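You operate a simulated robot arm through the tools that you are given. There is no shell and no other tool. Be economical: measure what you need, move in short steps, check, and stop when the job is done.

Carry out the task below with a simulated robot arm. There is one attempt and no reset: what you move stays moved.

TASK
Fetch the short angle and set it on the fan plate.
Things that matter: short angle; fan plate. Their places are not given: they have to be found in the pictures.

It is judged by the outcome, as a careful person would: the job done as asked, and still so three seconds after it is handed in. It fails if anything else is knocked over, pushed out of place, dropped, spilled or broken.

THE ROBOT
A 6-joint arm with a two-finger parallel gripper, fixed in place. Base frame: the origin is at the foot of the arm, x ahead of it, y to its left, z up; the work surface is at about z = 600. Lengths are in mm, angles in degrees, forces in N, time in s.
With the tool pointing down near the work surface it reaches from about 120 to 600 mm from the base axis. Its first joint turns from -66.0 to 66.0 degrees. Payload 2.7 kg.
Tool frame: the origin (TCP) lies between the finger pads and is the grasp point; the fingertips stand 23 mm ahead of it; z points along the fingers, y is the line along which they close. The gripper opens to 94 mm. The fingers are 38 mm wide and 10 mm thick; the gripper's body (54 by 96 mm) begins 39 mm behind the TCP.
Orientation is told as [roll, pitch, yaw] about the base's x, y, z axes, in that order, counted from this pose: with the fingers straight down and closing along the base's y, the tool's x points along the base's -x, its y along +y and its z along -z.

THE INTERFACE
- The arm moves only by the tool arm_command. Its argument "steps" is a list of rows, each a list of 7 numbers: the closure in counts, from 0 (fully open) to 255 (shut), then the shift along the base's x, y, z in mm, then the turn, a rotation vector about the base's x, y, z in degrees. In form: [[fingers, tx, ty, tz, rx, ry, rz], ...]. A call has 1 to 8 rows; each row is the pose to reach, as a shift and turn from the pose commanded when the call began. A row lasts 0.2 s, in which the tool goes at most 50 mm and 8.6 degrees; a call with a longer step from one row to the next is refused whole, and so is a gripper value outside its range. A pose out of reach is approached as far as the arm can. The call stops where the force on the tool passes 40 N (or 10 N more than at its start, if that is more) or the arm is blocked; 0.2 s more then pass. The fingers move at their own pace (about 45 mm/s each) and stop on an object; they squeeze with about 43 N. The grip force told is the motor's: it shows also when the fingers shut on nothing. Time passes only in rows, and 0.2 s behind the last, so rows that repeat a pose let the fingers close. It gives the time, the measured TCP pose, the force on the tool (base axes), the opening and the grip force at its end, in the units of the frame above (readings bear some noise).
- Cameras (640 x 400 px; columns grow to the right, rows downward): "scene" is fixed at [86.8, -450.1, 1390.4]; the picture's right is [0.61, -0.79, 0.00], its down [-0.55, -0.43, -0.71] and it looks along [0.56, 0.44, -0.70] (base axes); focal length 321 px, centre (320, 200). "wrist" rides on the gripper at [-39, 0, -44] in the tool frame; the picture's right is [0.00, -1.00, 0.00], its down [0.97, 0.00, -0.24] and it looks along [0.24, 0.00, 0.97] (tool axes); focal length 218 px, centre (320, 200).
- grab_frame(camera): a new picture of that camera. No time passes.
- point_at(camera, pixels): for up to 12 pixels [column, row] of the newest picture of that camera ("zoom" is the newest enlarged one), the place [x, y, z] in the base frame of the surface seen there, good to about 3 mm. No time passes.
- inspect(camera, box): a new picture of the part [left, top, right, bottom] of that camera's present view, enlarged. No time passes.
- finish_job(): hands the job in; it is judged then, once.

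Work in short steps. Measure before you move; look again where a grasp or a placing could have gone wrong, and mend it. You have 60 turns and 30 pictures in all, the two below and enlarged ones among them. Open the gripper and draw the arm clear of the work before you hand the job in, unless the task says otherwise; then end with one line.

The tools are called after "Call:" by a JSON object that holds its "name" and its "arguments". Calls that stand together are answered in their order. arm_command: Moves the arm, as the interface text tells. Its arguments: {"type":"object","properties":{"steps":{"type":"array"}},"required":["steps"]} The other tools are called the same way: grab_frame (camera) takes a picture; point_at (camera, pixels) gives the place of the surface under pixels of a picture; inspect (camera, box) takes an enlarged picture of a part of a camera's view; finish_job () hands the job in.

At the start:

```text
clock: 0.0
eef_pos: [365.8, 145.1, 913.8]
tcp_rot: [0.1, 0.0, 0.0]
wrist_force: [-0.2, -0.3, -1.0]
width: 94.4
grip_force: 0.2
```

scene: 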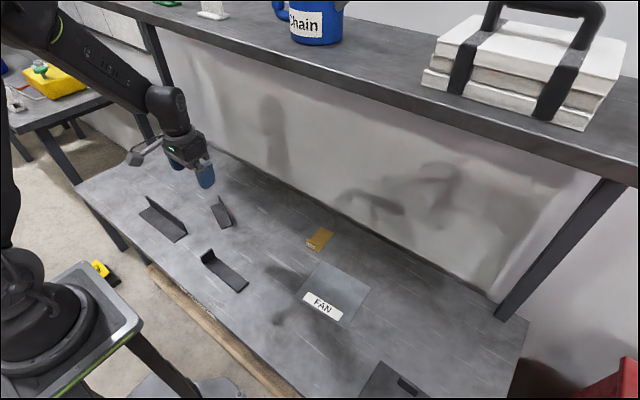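
wrist: 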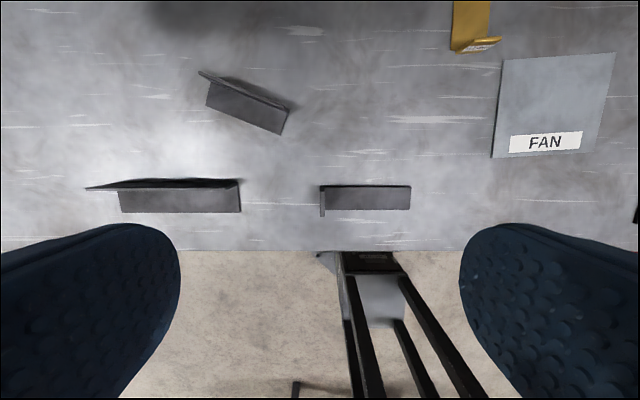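

I see three dark angle pieces, near scene (163,220), (221,212) and (225,270), and the FAN plate near (335,293). I will enlarge the pieces to compare them.

Call:
{"name": "inspect", "arguments": {"camera": "scene", "box": [120, 170, 280, 300]}}

Call:
{"name": "inspect", "arguments": {"camera": "scene", "box": [270, 210, 450, 400]}}

Call:
{"name": "inspect", "arguments": {"camera": "wrist", "box": [80, 50, 430, 230]}}

```text
3.08 times, centred on (200, 235) of scene
```

zoom: 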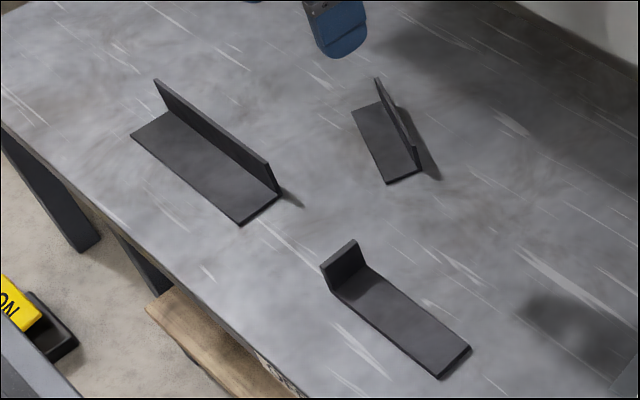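

```text
2.11 times, centred on (360, 305) of scene
```

zoom: 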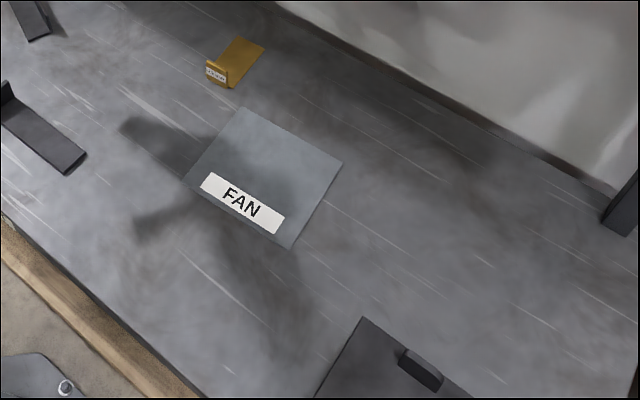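

```text
1.83 times, centred on (255, 140) of wrist
```

zoom: 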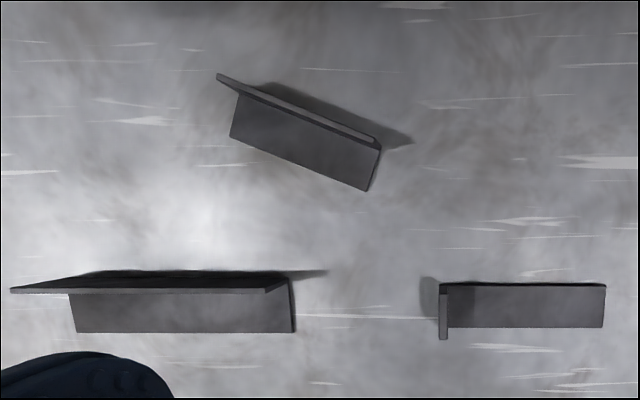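

The piece at scene (221,212) is the shorter twin of the long angle, and the third piece is an L with its flange at the end. I measure the short angle in the wrist zoom and the plate in the scene view.

Call:
{"name": "point_at", "arguments": {"camera": "zoom", "pixels": [[220, 76], [300, 107], [376, 140], [234, 135], [366, 188], [300, 145], [379, 155], [240, 98], [300, 190], [75, 330], [290, 330]]}}

Call:
{"name": "point_at", "arguments": {"camera": "wrist", "pixels": [[504, 62], [612, 56], [590, 150], [495, 155], [550, 105], [480, 120], [323, 200], [323, 214], [400, 200]]}}

```text
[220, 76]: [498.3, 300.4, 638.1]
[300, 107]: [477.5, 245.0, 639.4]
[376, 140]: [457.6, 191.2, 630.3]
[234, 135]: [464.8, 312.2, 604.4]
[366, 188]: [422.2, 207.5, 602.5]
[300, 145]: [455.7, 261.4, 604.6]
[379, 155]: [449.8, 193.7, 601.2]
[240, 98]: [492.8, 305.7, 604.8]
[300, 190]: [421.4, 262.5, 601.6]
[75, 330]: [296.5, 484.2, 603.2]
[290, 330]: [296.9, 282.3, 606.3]
```

```text
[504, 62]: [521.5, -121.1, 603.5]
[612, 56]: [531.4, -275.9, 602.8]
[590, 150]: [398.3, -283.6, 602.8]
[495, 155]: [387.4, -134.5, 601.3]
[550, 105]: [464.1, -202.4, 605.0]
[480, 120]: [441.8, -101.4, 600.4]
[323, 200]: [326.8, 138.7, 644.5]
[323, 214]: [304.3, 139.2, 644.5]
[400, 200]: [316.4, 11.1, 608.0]
```

The short angle's flange top runs from (498,300) to (458,191) at z≈640, about 116 mm long. The plate centre is about (460,-204). I check where the shelf is before moving.

Call:
{"name": "point_at", "arguments": {"camera": "scene", "pixels": [[150, 15], [300, 75], [450, 125], [600, 175], [250, 170], [400, 240], [320, 238], [400, 380]]}}

Call:
{"name": "arm_command", "arguments": {"steps": [[0, 10, 10, -10, 0, 0, 8], [0, 20, 20, -25, 0, 0, 16], [0, 35, 30, -40, 0, 0, 24], [0, 50, 45, -55, 0, 0, 32], [0, 65, 60, -70, 0, 0, 40], [0, 80, 75, -85, 0, 0, 48], [0, 97, 90, -95, 0, 0, 56], [0, 112, 100, -100, 0, 0, 64]]}}

```text
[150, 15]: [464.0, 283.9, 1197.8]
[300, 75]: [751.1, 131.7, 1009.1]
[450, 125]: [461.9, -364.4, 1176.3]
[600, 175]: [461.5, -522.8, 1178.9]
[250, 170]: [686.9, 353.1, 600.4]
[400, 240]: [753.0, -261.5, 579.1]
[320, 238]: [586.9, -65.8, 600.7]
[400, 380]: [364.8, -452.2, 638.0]
```

```text
clock: 1.8
eef_pos: [476.1, 244.4, 811.9]
tcp_rot: [0.0, 0.0, 64.2]
wrist_force: [0.7, -0.3, -0.5]
width: 94.1
grip_force: 0.0
```

At (476,244,812) with yaw 64. Next I turn 5° more and come down to z≈700, then check with the wrist camera.

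Call:
{"name": "arm_command", "arguments": {"steps": [[0, 1, 1, -30, 0, 0, 3], [0, 2, 1, -60, 0, 0, 5.2], [0, 2, 1, -90, 0, 0, 5.2], [0, 2, 1, -110, 0, 0, 5.2]]}}

Call:
{"name": "grab_frame", "arguments": {"camera": "wrist"}}

Call:
{"name": "grab_frame", "arguments": {"camera": "scene"}}

```text
clock: 2.8
eef_pos: [481.0, 246.8, 703.0]
tcp_rot: [0.1, 0.0, 69.1]
wrist_force: [-0.5, -0.6, -0.7]
width: 94.2
grip_force: 0.0
```

```text
24 pictures are left
```

wrist: 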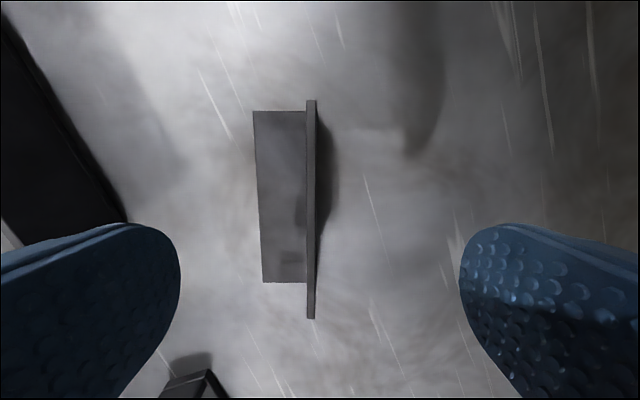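

```text
23 pictures are left
```

scene: 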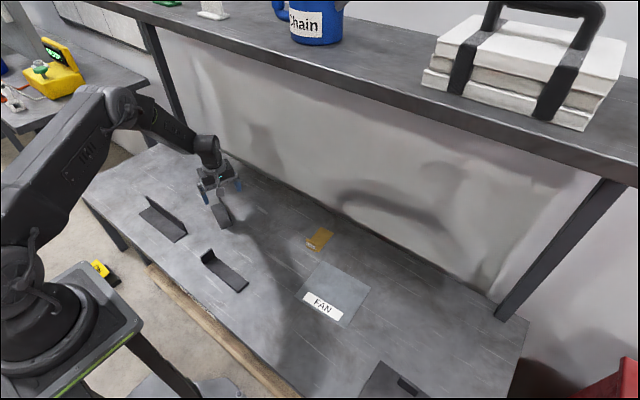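

The flange is aligned near column 311 and well centred. I measure the flange ends and the fingers' clearances.

Call:
{"name": "point_at", "arguments": {"camera": "wrist", "pixels": [[311, 104], [311, 210], [311, 314], [308, 210], [314, 210], [256, 113], [265, 280], [280, 200], [60, 150], [200, 380], [400, 200]]}}

```text
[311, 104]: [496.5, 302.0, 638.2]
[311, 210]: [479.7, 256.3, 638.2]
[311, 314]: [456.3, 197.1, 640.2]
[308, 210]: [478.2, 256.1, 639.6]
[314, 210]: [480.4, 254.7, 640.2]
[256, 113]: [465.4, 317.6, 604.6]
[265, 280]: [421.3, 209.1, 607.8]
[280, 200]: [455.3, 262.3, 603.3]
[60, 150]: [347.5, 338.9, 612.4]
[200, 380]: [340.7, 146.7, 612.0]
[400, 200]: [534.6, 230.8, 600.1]
```

Flange centre is about (477,249) and its direction matches yaw 69. I descend to TCP z≈637 (tips at 614, just above the base leg).

Call:
{"name": "arm_command", "arguments": {"steps": [[0, -3, 2, -25, 0, 0, 0], [0, -4, 2.5, -45, 0, 0, 0], [0, -4, 2.5, -58, 0, 0, 0], [0, -4, 2.5, -66, 0, 0, 0]]}}

Call:
{"name": "arm_command", "arguments": {"steps": [[255, 0, 0, 0, 0, 0, 0], [255, 0, 0, 0, 0, 0, 0], [255, 0, 0, 0, 0, 0, 0], [255, 0, 0, 0, 0, 0, 0], [255, 0, 0, 0, 0, 0, 0], [255, 0, 0, 0, 0, 0, 0], [255, 0, 0, 0, 0, 0, 0]]}}

Call:
{"name": "grab_frame", "arguments": {"camera": "wrist"}}

```text
clock: 3.8
eef_pos: [475.8, 248.5, 637.6]
tcp_rot: [0.0, 0.0, 69.2]
wrist_force: [0.3, -0.7, 1.0]
width: 94.2
grip_force: 0.0
```

```text
clock: 5.4
eef_pos: [476.2, 248.8, 637.3]
tcp_rot: [0.0, 0.0, 69.2]
wrist_force: [-0.2, -1.0, 0.5]
width: 4.7
grip_force: 42.5
```

```text
22 pictures are left
```

wrist: 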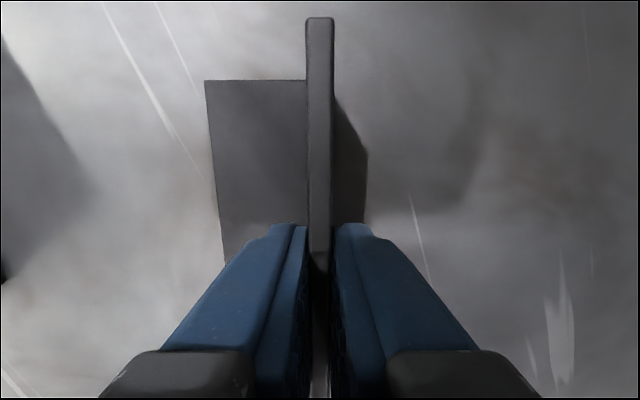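

The flange is held, with a width of 4.7 mm matching its thickness. I lift straight up.

Call:
{"name": "arm_command", "arguments": {"steps": [[255, 0, 0, 8, 0, 0, 0], [255, 0, 0, 25, 0, 0, 0], [255, 0, 0, 50, 0, 0, 0], [255, 0, 0, 80, 0, 0, 0], [255, 0, 0, 110, 0, 0, 0]]}}

Call:
{"name": "grab_frame", "arguments": {"camera": "wrist"}}

```text
clock: 6.6
eef_pos: [476.4, 245.7, 745.4]
tcp_rot: [0.1, 0.1, 69.2]
wrist_force: [-0.5, 0.3, -0.4]
width: 0.2
grip_force: 42.1
```

```text
21 pictures are left
```

wrist: 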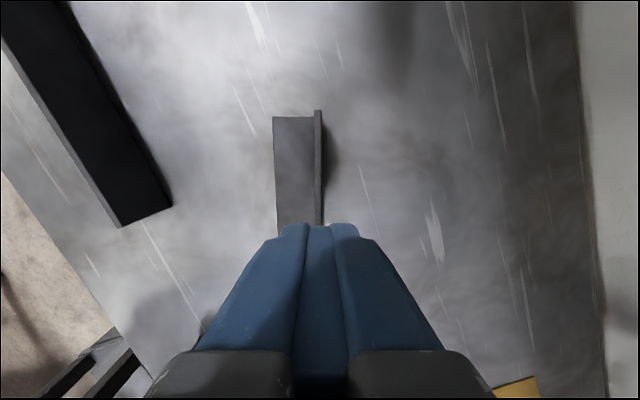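

The width fell to 0.2: the piece slipped out and still lies on the table. I open the fingers and see how it lies now.

Call:
{"name": "arm_command", "arguments": {"steps": [[0, 0, 0, 0, 0, 0, 0], [0, 0, 0, 0, 0, 0, 0], [0, 0, 0, 0, 0, 0, 0], [0, 0, 0, 0, 0, 0, 0], [0, 0, 0, 0, 0, 0, 0]]}}

Call:
{"name": "grab_frame", "arguments": {"camera": "wrist"}}

Call:
{"name": "inspect", "arguments": {"camera": "scene", "box": [160, 150, 280, 250]}}

```text
clock: 7.8
eef_pos: [477.3, 246.6, 747.0]
tcp_rot: [0.2, 0.0, 69.3]
wrist_force: [0.3, 0.3, 0.7]
width: 94.1
grip_force: 0.0
```

```text
20 pictures are left
```

wrist: 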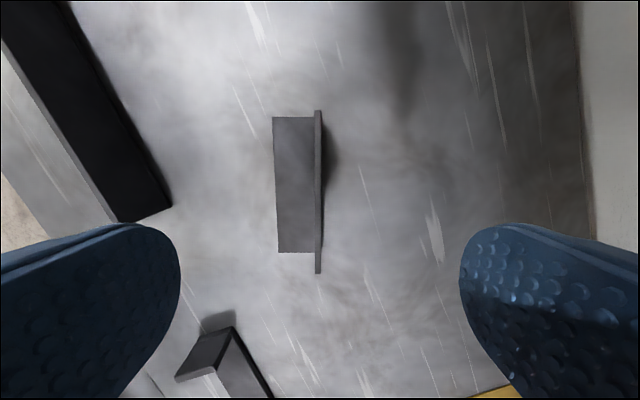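

```text
4.00 times, centred on (220, 200) of scene
```

zoom: 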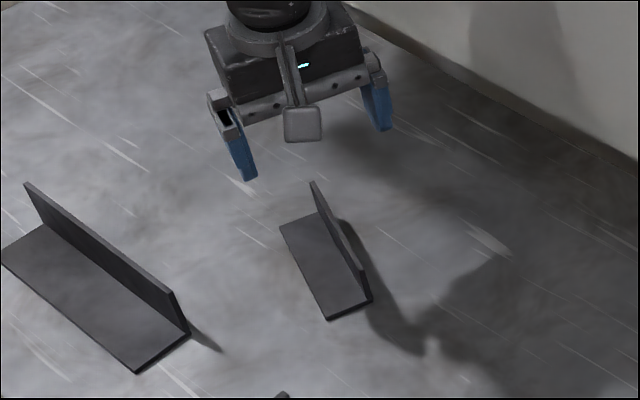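

It lies as before. I regrip deeper (TCP z≈632) and lift very slowly, watching the readings.

Call:
{"name": "point_at", "arguments": {"camera": "wrist", "pixels": [[318, 113], [318, 190], [318, 271], [275, 119], [281, 250]]}}

```text
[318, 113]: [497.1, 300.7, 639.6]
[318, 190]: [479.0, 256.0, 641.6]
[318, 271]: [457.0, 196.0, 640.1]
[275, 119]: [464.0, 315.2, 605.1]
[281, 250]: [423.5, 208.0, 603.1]
```

Call:
{"name": "arm_command", "arguments": {"steps": [[0, 0, 2, -35, 0, 0, 0], [0, 0, 2, -70, 0, 0, 0], [0, 0, 2, -95, 0, 0, 0], [0, 0, 2, -108, 0, 0, 0], [0, 0, 2, -114, 0, 0, 0], [0, 0, 2, -114, 0, 0, 0]]}}

Call:
{"name": "arm_command", "arguments": {"steps": [[255, 0, 0, 0, 0, 0, 0], [255, 0, 0, 0, 0, 0, 0], [255, 0, 0, 0, 0, 0, 0], [255, 0, 0, 0, 0, 0, 0], [255, 0, 0, 0, 0, 0, 0], [255, 0, 0, 0, 0, 0, 0], [255, 0, 0, 0, 0, 0, 0], [255, 0, 0, 0, 0, 0, 0]]}}

Call:
{"name": "arm_command", "arguments": {"steps": [[255, 0, 0, 1, 0, 0, 0], [255, 0, 0, 2, 0, 0, 0], [255, 0, 0, 3, 0, 0, 0], [255, 0, 0, 4, 0, 0, 0], [255, 0, 0, 5, 0, 0, 0], [255, 0, 0, 6, 0, 0, 0]]}}

Call:
{"name": "inspect", "arguments": {"camera": "scene", "box": [160, 150, 280, 250]}}

```text
clock: 9.2
eef_pos: [476.3, 250.8, 632.1]
tcp_rot: [0.2, 0.0, 69.3]
wrist_force: [0.2, -0.2, 0.7]
width: 93.9
grip_force: 0.0
```

```text
clock: 11.0
eef_pos: [475.6, 250.0, 632.8]
tcp_rot: [0.1, 0.0, 69.2]
wrist_force: [-0.1, -0.7, 0.7]
width: 5.0
grip_force: 42.7
```

```text
clock: 12.4
eef_pos: [475.3, 250.0, 639.5]
tcp_rot: [0.1, 0.0, 69.3]
wrist_force: [-0.3, -0.4, -3.1]
width: 4.5
grip_force: 43.2
```

```text
4.00 times, centred on (220, 200) of scene
```

zoom: 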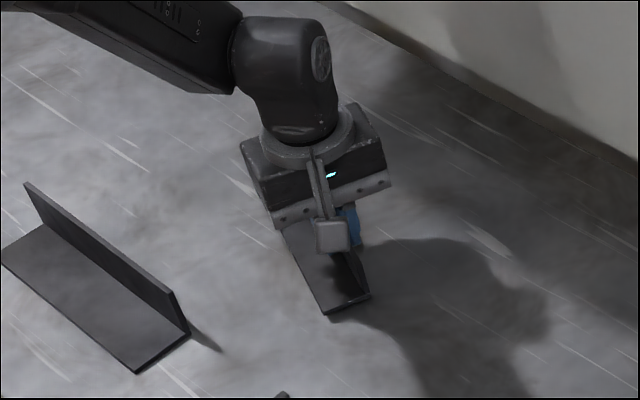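

The tool now carries about 3.5 N. I keep lifting slowly and check for slip.

Call:
{"name": "arm_command", "arguments": {"steps": [[255, 0, 0, 2, 0, 0, 0], [255, 0, 0, 4, 0, 0, 0], [255, 0, 0, 6, 0, 0, 0], [255, 0, 0, 8, 0, 0, 0], [255, 0, 0, 10, 0, 0, 0], [255, 0, 0, 12, 0, 0, 0]]}}

Call:
{"name": "grab_frame", "arguments": {"camera": "wrist"}}

```text
clock: 13.8
eef_pos: [475.6, 248.6, 651.5]
tcp_rot: [0.1, 0.1, 69.3]
wrist_force: [0.1, 0.2, -3.7]
width: 4.7
grip_force: 42.4
```

```text
17 pictures are left
```

wrist: 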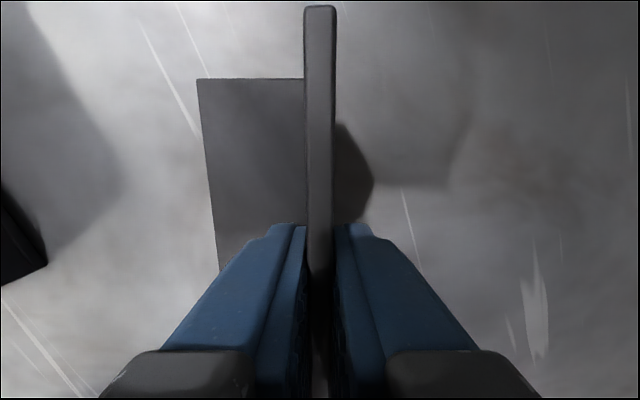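

It seems to ride along; I measure the flange-top and leg heights to see whether it slips.

Call:
{"name": "point_at", "arguments": {"camera": "wrist", "pixels": [[318, 20], [318, 120], [318, 200], [215, 100], [260, 150], [260, 200], [225, 230]]}}

Call:
{"name": "arm_command", "arguments": {"steps": [[255, 0, 0, 0, 0, 0, 0], [255, 0, 0, 0, 0, 0, 0], [255, 0, 0, 0, 0, 0, 0], [255, 0, 0, 0, 0, 0, 0], [255, 0, 0, 0, 0, 0, 0]]}}

Call:
{"name": "grab_frame", "arguments": {"camera": "wrist"}}

Call:
{"name": "point_at", "arguments": {"camera": "wrist", "pixels": [[318, 20], [318, 120], [318, 200], [215, 100], [260, 150], [260, 200], [225, 230]]}}

```text
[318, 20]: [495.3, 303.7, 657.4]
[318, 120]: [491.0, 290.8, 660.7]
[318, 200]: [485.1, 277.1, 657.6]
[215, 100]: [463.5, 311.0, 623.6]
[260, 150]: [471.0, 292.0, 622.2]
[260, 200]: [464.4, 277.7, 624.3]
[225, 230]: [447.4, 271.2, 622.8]
```

```text
clock: 15.0
eef_pos: [474.6, 248.9, 650.4]
tcp_rot: [0.1, 0.0, 69.2]
wrist_force: [-0.4, -1.3, -4.3]
width: 4.7
grip_force: 43.1
```

```text
16 pictures are left
```

wrist: 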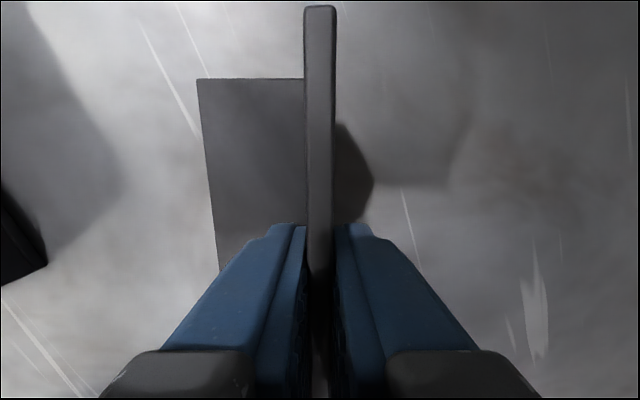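

```text
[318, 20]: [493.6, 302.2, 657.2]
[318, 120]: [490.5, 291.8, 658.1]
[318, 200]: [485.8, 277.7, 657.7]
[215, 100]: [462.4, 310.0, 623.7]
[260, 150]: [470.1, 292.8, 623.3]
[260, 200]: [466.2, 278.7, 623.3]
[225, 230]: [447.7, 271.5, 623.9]
```

There is no slip at rest or at low speed, so I carry it gently with smooth ramps. First I lift a bit more.

Call:
{"name": "arm_command", "arguments": {"steps": [[255, 0, 0, 2, 0, 0, 0], [255, 0, 0, 5, 0, 0, 0], [255, 0, 0, 9, 0, 0, 0], [255, 0, 0, 14, 0, 0, 0], [255, 0, 0, 19, 0, 0, 0], [255, 0, 0, 23, 0, 0, 0], [255, 0, 0, 26, 0, 0, 0], [255, 0, 0, 27, 0, 0, 0]]}}

Call:
{"name": "arm_command", "arguments": {"steps": [[255, 0, -2, 0, 0, 0, 0.5], [255, 0, -6, 0, 0, 0, 1], [255, 0, -13, 0, 0, 0, 1.7], [255, 0, -22, 0, 0, 0, 2.5], [255, 0, -31, 0, 0, 0, 3.2], [255, 0, -38, 0, 0, 0, 4], [255, 0, -42, 0, 0, 0, 4.5], [255, 0, -44, 0, 0, 0, 5]]}}

Call:
{"name": "grab_frame", "arguments": {"camera": "wrist"}}

Call:
{"name": "point_at", "arguments": {"camera": "wrist", "pixels": [[318, 20], [318, 120], [318, 200], [215, 100], [260, 200], [225, 230]]}}

```text
clock: 16.8
eef_pos: [474.1, 249.5, 678.3]
tcp_rot: [0.1, 0.0, 69.1]
wrist_force: [0.4, 0.6, -2.8]
width: 4.5
grip_force: 43.3
```

```text
clock: 18.6
eef_pos: [474.5, 204.7, 678.9]
tcp_rot: [0.1, 0.0, 74.2]
wrist_force: [-0.7, -0.3, -3.0]
width: 4.7
grip_force: 43.5
```

```text
15 pictures are left
```

wrist: 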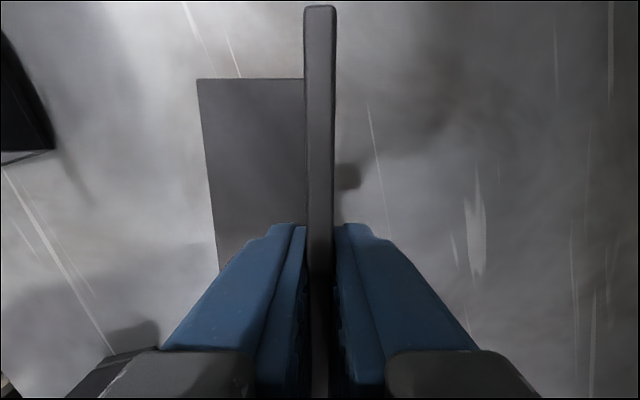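

```text
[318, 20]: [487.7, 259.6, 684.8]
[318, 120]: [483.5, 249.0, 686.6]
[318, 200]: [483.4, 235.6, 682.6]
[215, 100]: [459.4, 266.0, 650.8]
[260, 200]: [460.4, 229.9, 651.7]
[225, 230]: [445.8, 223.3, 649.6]
```

No slip. I keep going toward the plate with ramped moves.

Call:
{"name": "arm_command", "arguments": {"steps": [[255, 0, -3, 0, 0, 0, 0.3], [255, 0, -10, 0, 0, 0, 1], [255, 0, -21, 0, 0, 0, 1.7], [255, 0, -35, 0, 0, 0, 2.5], [255, 0, -49, 0, 0, 0, 3.2], [255, 0, -60, 0, 0, 0, 4], [255, 0, -67, 0, 0, 0, 4.5], [255, 0, -70, 0, 0, 0, 4.8]]}}

Call:
{"name": "arm_command", "arguments": {"steps": [[255, 0, -3, 0, 0, 0, 0.3], [255, 0, -10, 0, 0, 0, 1], [255, 0, -21, 0, 0, 0, 1.7], [255, 0, -35, 0, 0, 0, 2.5], [255, 0, -49, 0, 0, 0, 3.2], [255, 0, -60, 0, 0, 0, 4], [255, 0, -67, 0, 0, 0, 4.5], [255, 0, -70, 0, 0, 0, 5]]}}

Call:
{"name": "arm_command", "arguments": {"steps": [[255, 0, -3, 0, 0, 0, 0.3], [255, 0, -10, 0, 0, 0, 1], [255, 0, -21, 0, 0, 0, 1.7], [255, 0, -35, 0, 0, 0, 2.5], [255, 0, -49, 0, 0, 0, 3.2], [255, 0, -60, 0, 0, 0, 4], [255, 0, -67, 0, 0, 0, 4.5], [255, 0, -70, 0, 0, 0, 5]]}}

Call:
{"name": "grab_frame", "arguments": {"camera": "scene"}}

```text
clock: 20.4
eef_pos: [475.5, 135.2, 679.1]
tcp_rot: [0.1, 0.0, 79.1]
wrist_force: [1.2, -0.5, -3.4]
width: 4.9
grip_force: 42.9
```

```text
clock: 22.2
eef_pos: [475.6, 64.6, 679.0]
tcp_rot: [0.1, -0.1, 84.0]
wrist_force: [-0.5, 0.8, -3.2]
width: 4.8
grip_force: 43.1
```

```text
clock: 24.0
eef_pos: [475.6, -3.6, 678.2]
tcp_rot: [0.1, -0.1, 89.0]
wrist_force: [0.6, 0.2, -2.9]
width: 4.7
grip_force: 43.2
```

```text
14 pictures are left
```

scene: 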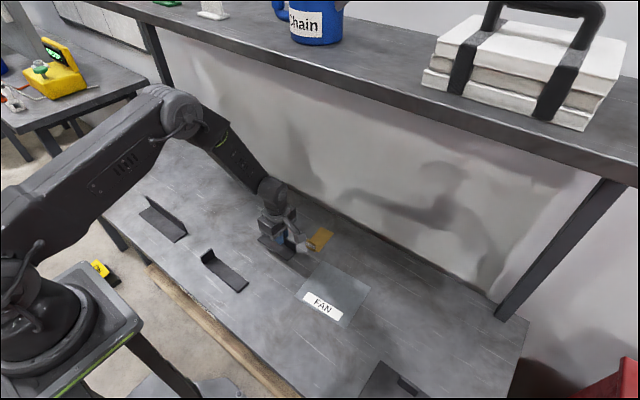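

Still held. The yellow bracket near (318,240) is close to the path, so I measure it together with the plate corners.

Call:
{"name": "point_at", "arguments": {"camera": "scene", "pixels": [[308, 242], [315, 249], [311, 246], [330, 233], [318, 228], [323, 264], [369, 288], [348, 326], [296, 296], [336, 288]]}}

```text
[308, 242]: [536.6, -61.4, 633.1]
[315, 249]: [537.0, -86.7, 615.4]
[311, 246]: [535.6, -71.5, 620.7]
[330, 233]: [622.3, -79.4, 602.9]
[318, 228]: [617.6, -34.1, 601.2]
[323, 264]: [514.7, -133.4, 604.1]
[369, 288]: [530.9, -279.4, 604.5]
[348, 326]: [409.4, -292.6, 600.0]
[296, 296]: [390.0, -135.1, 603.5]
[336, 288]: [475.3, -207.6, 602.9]
```

The bracket front is at x≈536 and below z 635, so the path at x≈475 is clear. I continue to above the plate.

Call:
{"name": "arm_command", "arguments": {"steps": [[255, 0, -3, 0, 0, 0, 0.3], [255, 0, -10, 0, 0, 0, 0.6], [255, 0, -21, 0, 0, 0, 0.9], [255, 0, -35, 0, 0, 0, 1.2], [255, 0, -49, 0, 0, 0, 1.5], [255, 0, -60, 0, 0, 0, 1.7], [255, 0, -67, 0, 0, 0, 1.9], [255, 0, -70, 0, 0, 0, 2]]}}

Call:
{"name": "arm_command", "arguments": {"steps": [[255, 0, -3, 0, 0, 0, 0.3], [255, 0, -10, 0, 0, 0, 0.6], [255, 0, -21, 0, 0, 0, 0.9], [255, 0, -35, 0, 0, 0, 1.2], [255, 0, -49, 0, 0, 0, 1.5], [255, 0, -60, 0, 0, 0, 1.7], [255, 0, -67, 0, 0, 0, 1.9], [255, 0, -70, 0, 0, 0, 2]]}}

Call:
{"name": "arm_command", "arguments": {"steps": [[255, 0, -3, 0, 0, 0, 0.2], [255, 0, -9, 0, 0, 0, 0.4], [255, 0, -19, 0, 0, 0, 0.5], [255, 0, -31, 0, 0, 0, 0.6], [255, 0, -43, 0, 0, 0, 0.7], [255, 0, -53, 0, 0, 0, 0.8], [255, 0, -60, 0, 0, 0, 0.9], [255, 0, -62, 0, 0, 0, 1]]}}

Call:
{"name": "grab_frame", "arguments": {"camera": "wrist"}}

Call:
{"name": "inspect", "arguments": {"camera": "scene", "box": [260, 200, 420, 340]}}

Call:
{"name": "point_at", "arguments": {"camera": "wrist", "pixels": [[318, 20], [318, 120], [318, 200], [215, 100], [260, 200], [225, 230]]}}

```text
clock: 25.8
eef_pos: [474.6, -74.3, 679.7]
tcp_rot: [0.1, 0.0, 91.0]
wrist_force: [0.8, 0.2, -2.7]
width: 4.8
grip_force: 43.0
```

```text
clock: 27.6
eef_pos: [475.5, -142.4, 678.3]
tcp_rot: [0.1, 0.1, 93.0]
wrist_force: [-0.9, -0.6, -3.0]
width: 4.5
grip_force: 43.0
```

```text
clock: 29.4
eef_pos: [473.7, -206.4, 678.0]
tcp_rot: [0.1, 0.1, 94.0]
wrist_force: [0.1, 0.0, -3.3]
width: 4.7
grip_force: 43.2
```

```text
13 pictures are left
```

wrist: 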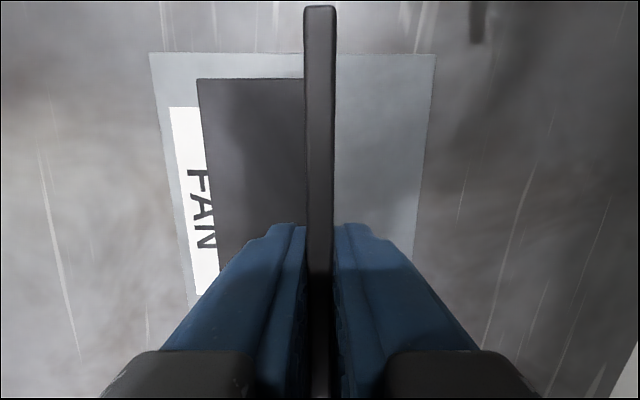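

```text
2.86 times, centred on (340, 270) of scene
```

zoom: 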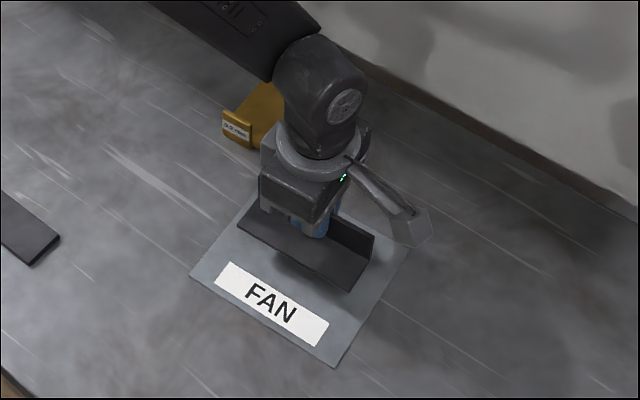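

```text
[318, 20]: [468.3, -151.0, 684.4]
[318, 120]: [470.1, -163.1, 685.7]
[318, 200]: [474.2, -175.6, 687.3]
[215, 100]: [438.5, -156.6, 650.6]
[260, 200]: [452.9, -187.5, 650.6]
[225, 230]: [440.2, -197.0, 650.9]
```

The piece is aligned and centred over the plate. When it stood on the table the TCP was at 632.5, so contact should come at about 635; I descend gently.

Call:
{"name": "arm_command", "arguments": {"steps": [[255, 0, 0, -2, 0, 0, 0], [255, 0, 0, -6, 0, 0, 0], [255, 0, 0, -12, 0, 0, 0], [255, 0, 0, -19, 0, 0, 0], [255, 0, 0, -26, 0, 0, 0], [255, 0, 0, -31, 0, 0, 0], [255, 0, 0, -34, 0, 0, 0], [255, 0, 0, -35, 0, 0, 0]]}}

Call:
{"name": "arm_command", "arguments": {"steps": [[255, 0, 0, -1, 0, 0, 0], [255, 0, 0, -2, 0, 0, 0], [255, 0, 0, -3, 0, 0, 0], [255, 0, 0, -4, 0, 0, 0], [255, 0, 0, -5, 0, 0, 0], [255, 0, 0, -6, 0, 0, 0]]}}

```text
clock: 31.2
eef_pos: [475.3, -206.3, 642.5]
tcp_rot: [0.1, 0.0, 94.0]
wrist_force: [-0.1, 0.5, -3.5]
width: 4.7
grip_force: 42.8
```

```text
clock: 32.6
eef_pos: [475.3, -205.5, 637.1]
tcp_rot: [0.0, 0.1, 94.0]
wrist_force: [-1.2, 0.5, -3.0]
width: 4.7
grip_force: 42.9
```

The piece's weight still hangs on the tool, so I step down a little further to find contact.

Call:
{"name": "arm_command", "arguments": {"steps": [[255, 0, 0, -0.5, 0, 0, 0], [255, 0, 0, -1, 0, 0, 0], [255, 0, 0, -1.5, 0, 0, 0], [255, 0, 0, -2, 0, 0, 0]]}}

```text
clock: 33.6
eef_pos: [475.5, -206.1, 635.1]
tcp_rot: [0.1, 0.0, 94.0]
wrist_force: [-6.5, 1.2, 15.5]
width: 4.9
grip_force: 43.0
```

Contact: the force rose to +15 N. I ease up 0.5 mm and open.

Call:
{"name": "arm_command", "arguments": {"steps": [[255, 0, 0, 0.5, 0, 0, 0], [0, 0, 0, 0.5, 0, 0, 0], [0, 0, 0, 0.5, 0, 0, 0], [0, 0, 0, 0.5, 0, 0, 0], [0, 0, 0, 0.5, 0, 0, 0], [0, 0, 0, 0.5, 0, 0, 0], [0, 0, 0, 0.5, 0, 0, 0], [0, 0, 0, 0.5, 0, 0, 0]]}}

Call:
{"name": "arm_command", "arguments": {"steps": [[0, 0, 0, 10, 0, 0, 0], [0, 0, 0, 30, 0, 0, 0], [0, 0, 0, 60, 0, 0, 0], [0, 0, 0, 95, 0, 0, 0], [0, 0, 0, 130, 0, 0, 0], [0, -30, 20, 160, 0, 0, 0], [0, -60, 60, 180, 0, 0, 0], [0, -90, 100, 190, 0, 0, 0]]}}

Call:
{"name": "grab_frame", "arguments": {"camera": "scene"}}

Call:
{"name": "inspect", "arguments": {"camera": "scene", "box": [260, 200, 420, 340]}}

```text
clock: 35.4
eef_pos: [474.7, -205.8, 636.0]
tcp_rot: [0.2, 0.0, 94.1]
wrist_force: [-0.1, -0.3, 0.5]
width: 94.3
grip_force: 0.0
```

```text
refused: row 7 steps farther than a row can; nothing moved
```

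```text
11 pictures are left
```

scene: 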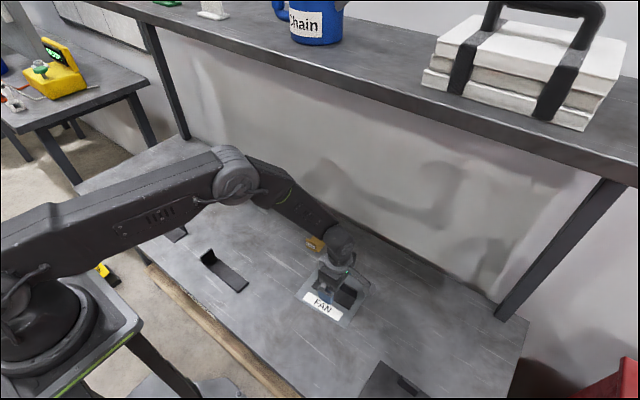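

```text
2.86 times, centred on (340, 270) of scene
```

zoom: 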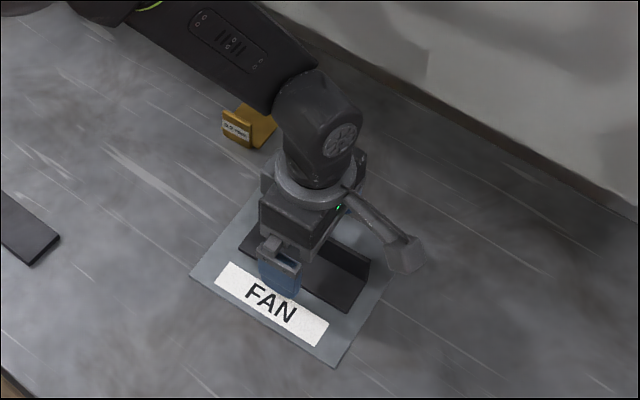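

The fingers are open and the piece sits on the plate. I retreat upward in shorter steps.

Call:
{"name": "arm_command", "arguments": {"steps": [[0, 0, 0, 10, 0, 0, 0], [0, 0, 0, 30, 0, 0, 0], [0, 0, 0, 60, 0, 0, 0], [0, 0, 0, 95, 0, 0, 0], [0, 0, 0, 130, 0, 0, 0], [0, -20, 25, 150, 0, 0, 0], [0, -40, 55, 165, 0, 0, 0], [0, -60, 90, 175, 0, 0, 0]]}}

Call:
{"name": "grab_frame", "arguments": {"camera": "scene"}}

Call:
{"name": "inspect", "arguments": {"camera": "scene", "box": [260, 200, 420, 340]}}

```text
clock: 37.2
eef_pos: [413.5, -113.9, 811.7]
tcp_rot: [0.0, 0.0, 94.0]
wrist_force: [0.0, 0.2, 0.9]
width: 94.1
grip_force: 0.0
```

```text
9 pictures are left
```

scene: 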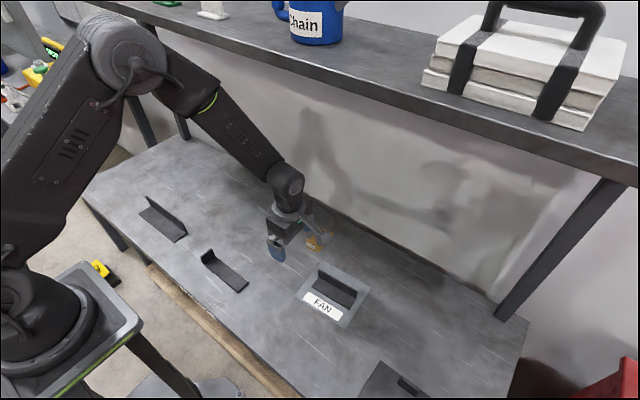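

```text
2.86 times, centred on (340, 270) of scene
```

zoom: 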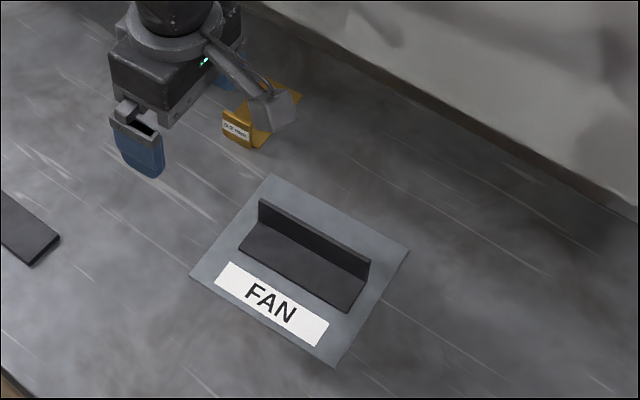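

The short angle rests flat on the fan plate, nothing else has moved, and the arm is clear.

Call:
{"name": "finish_job", "arguments": {}}

```text
The job is handed in.
```

The short angle is resting flat on the fan plate, nothing else appears moved in the final pictures, and the arm is open and clear; it slipped out of the first grip but stayed in its place on the table, and a deeper grip with a slower lift held.
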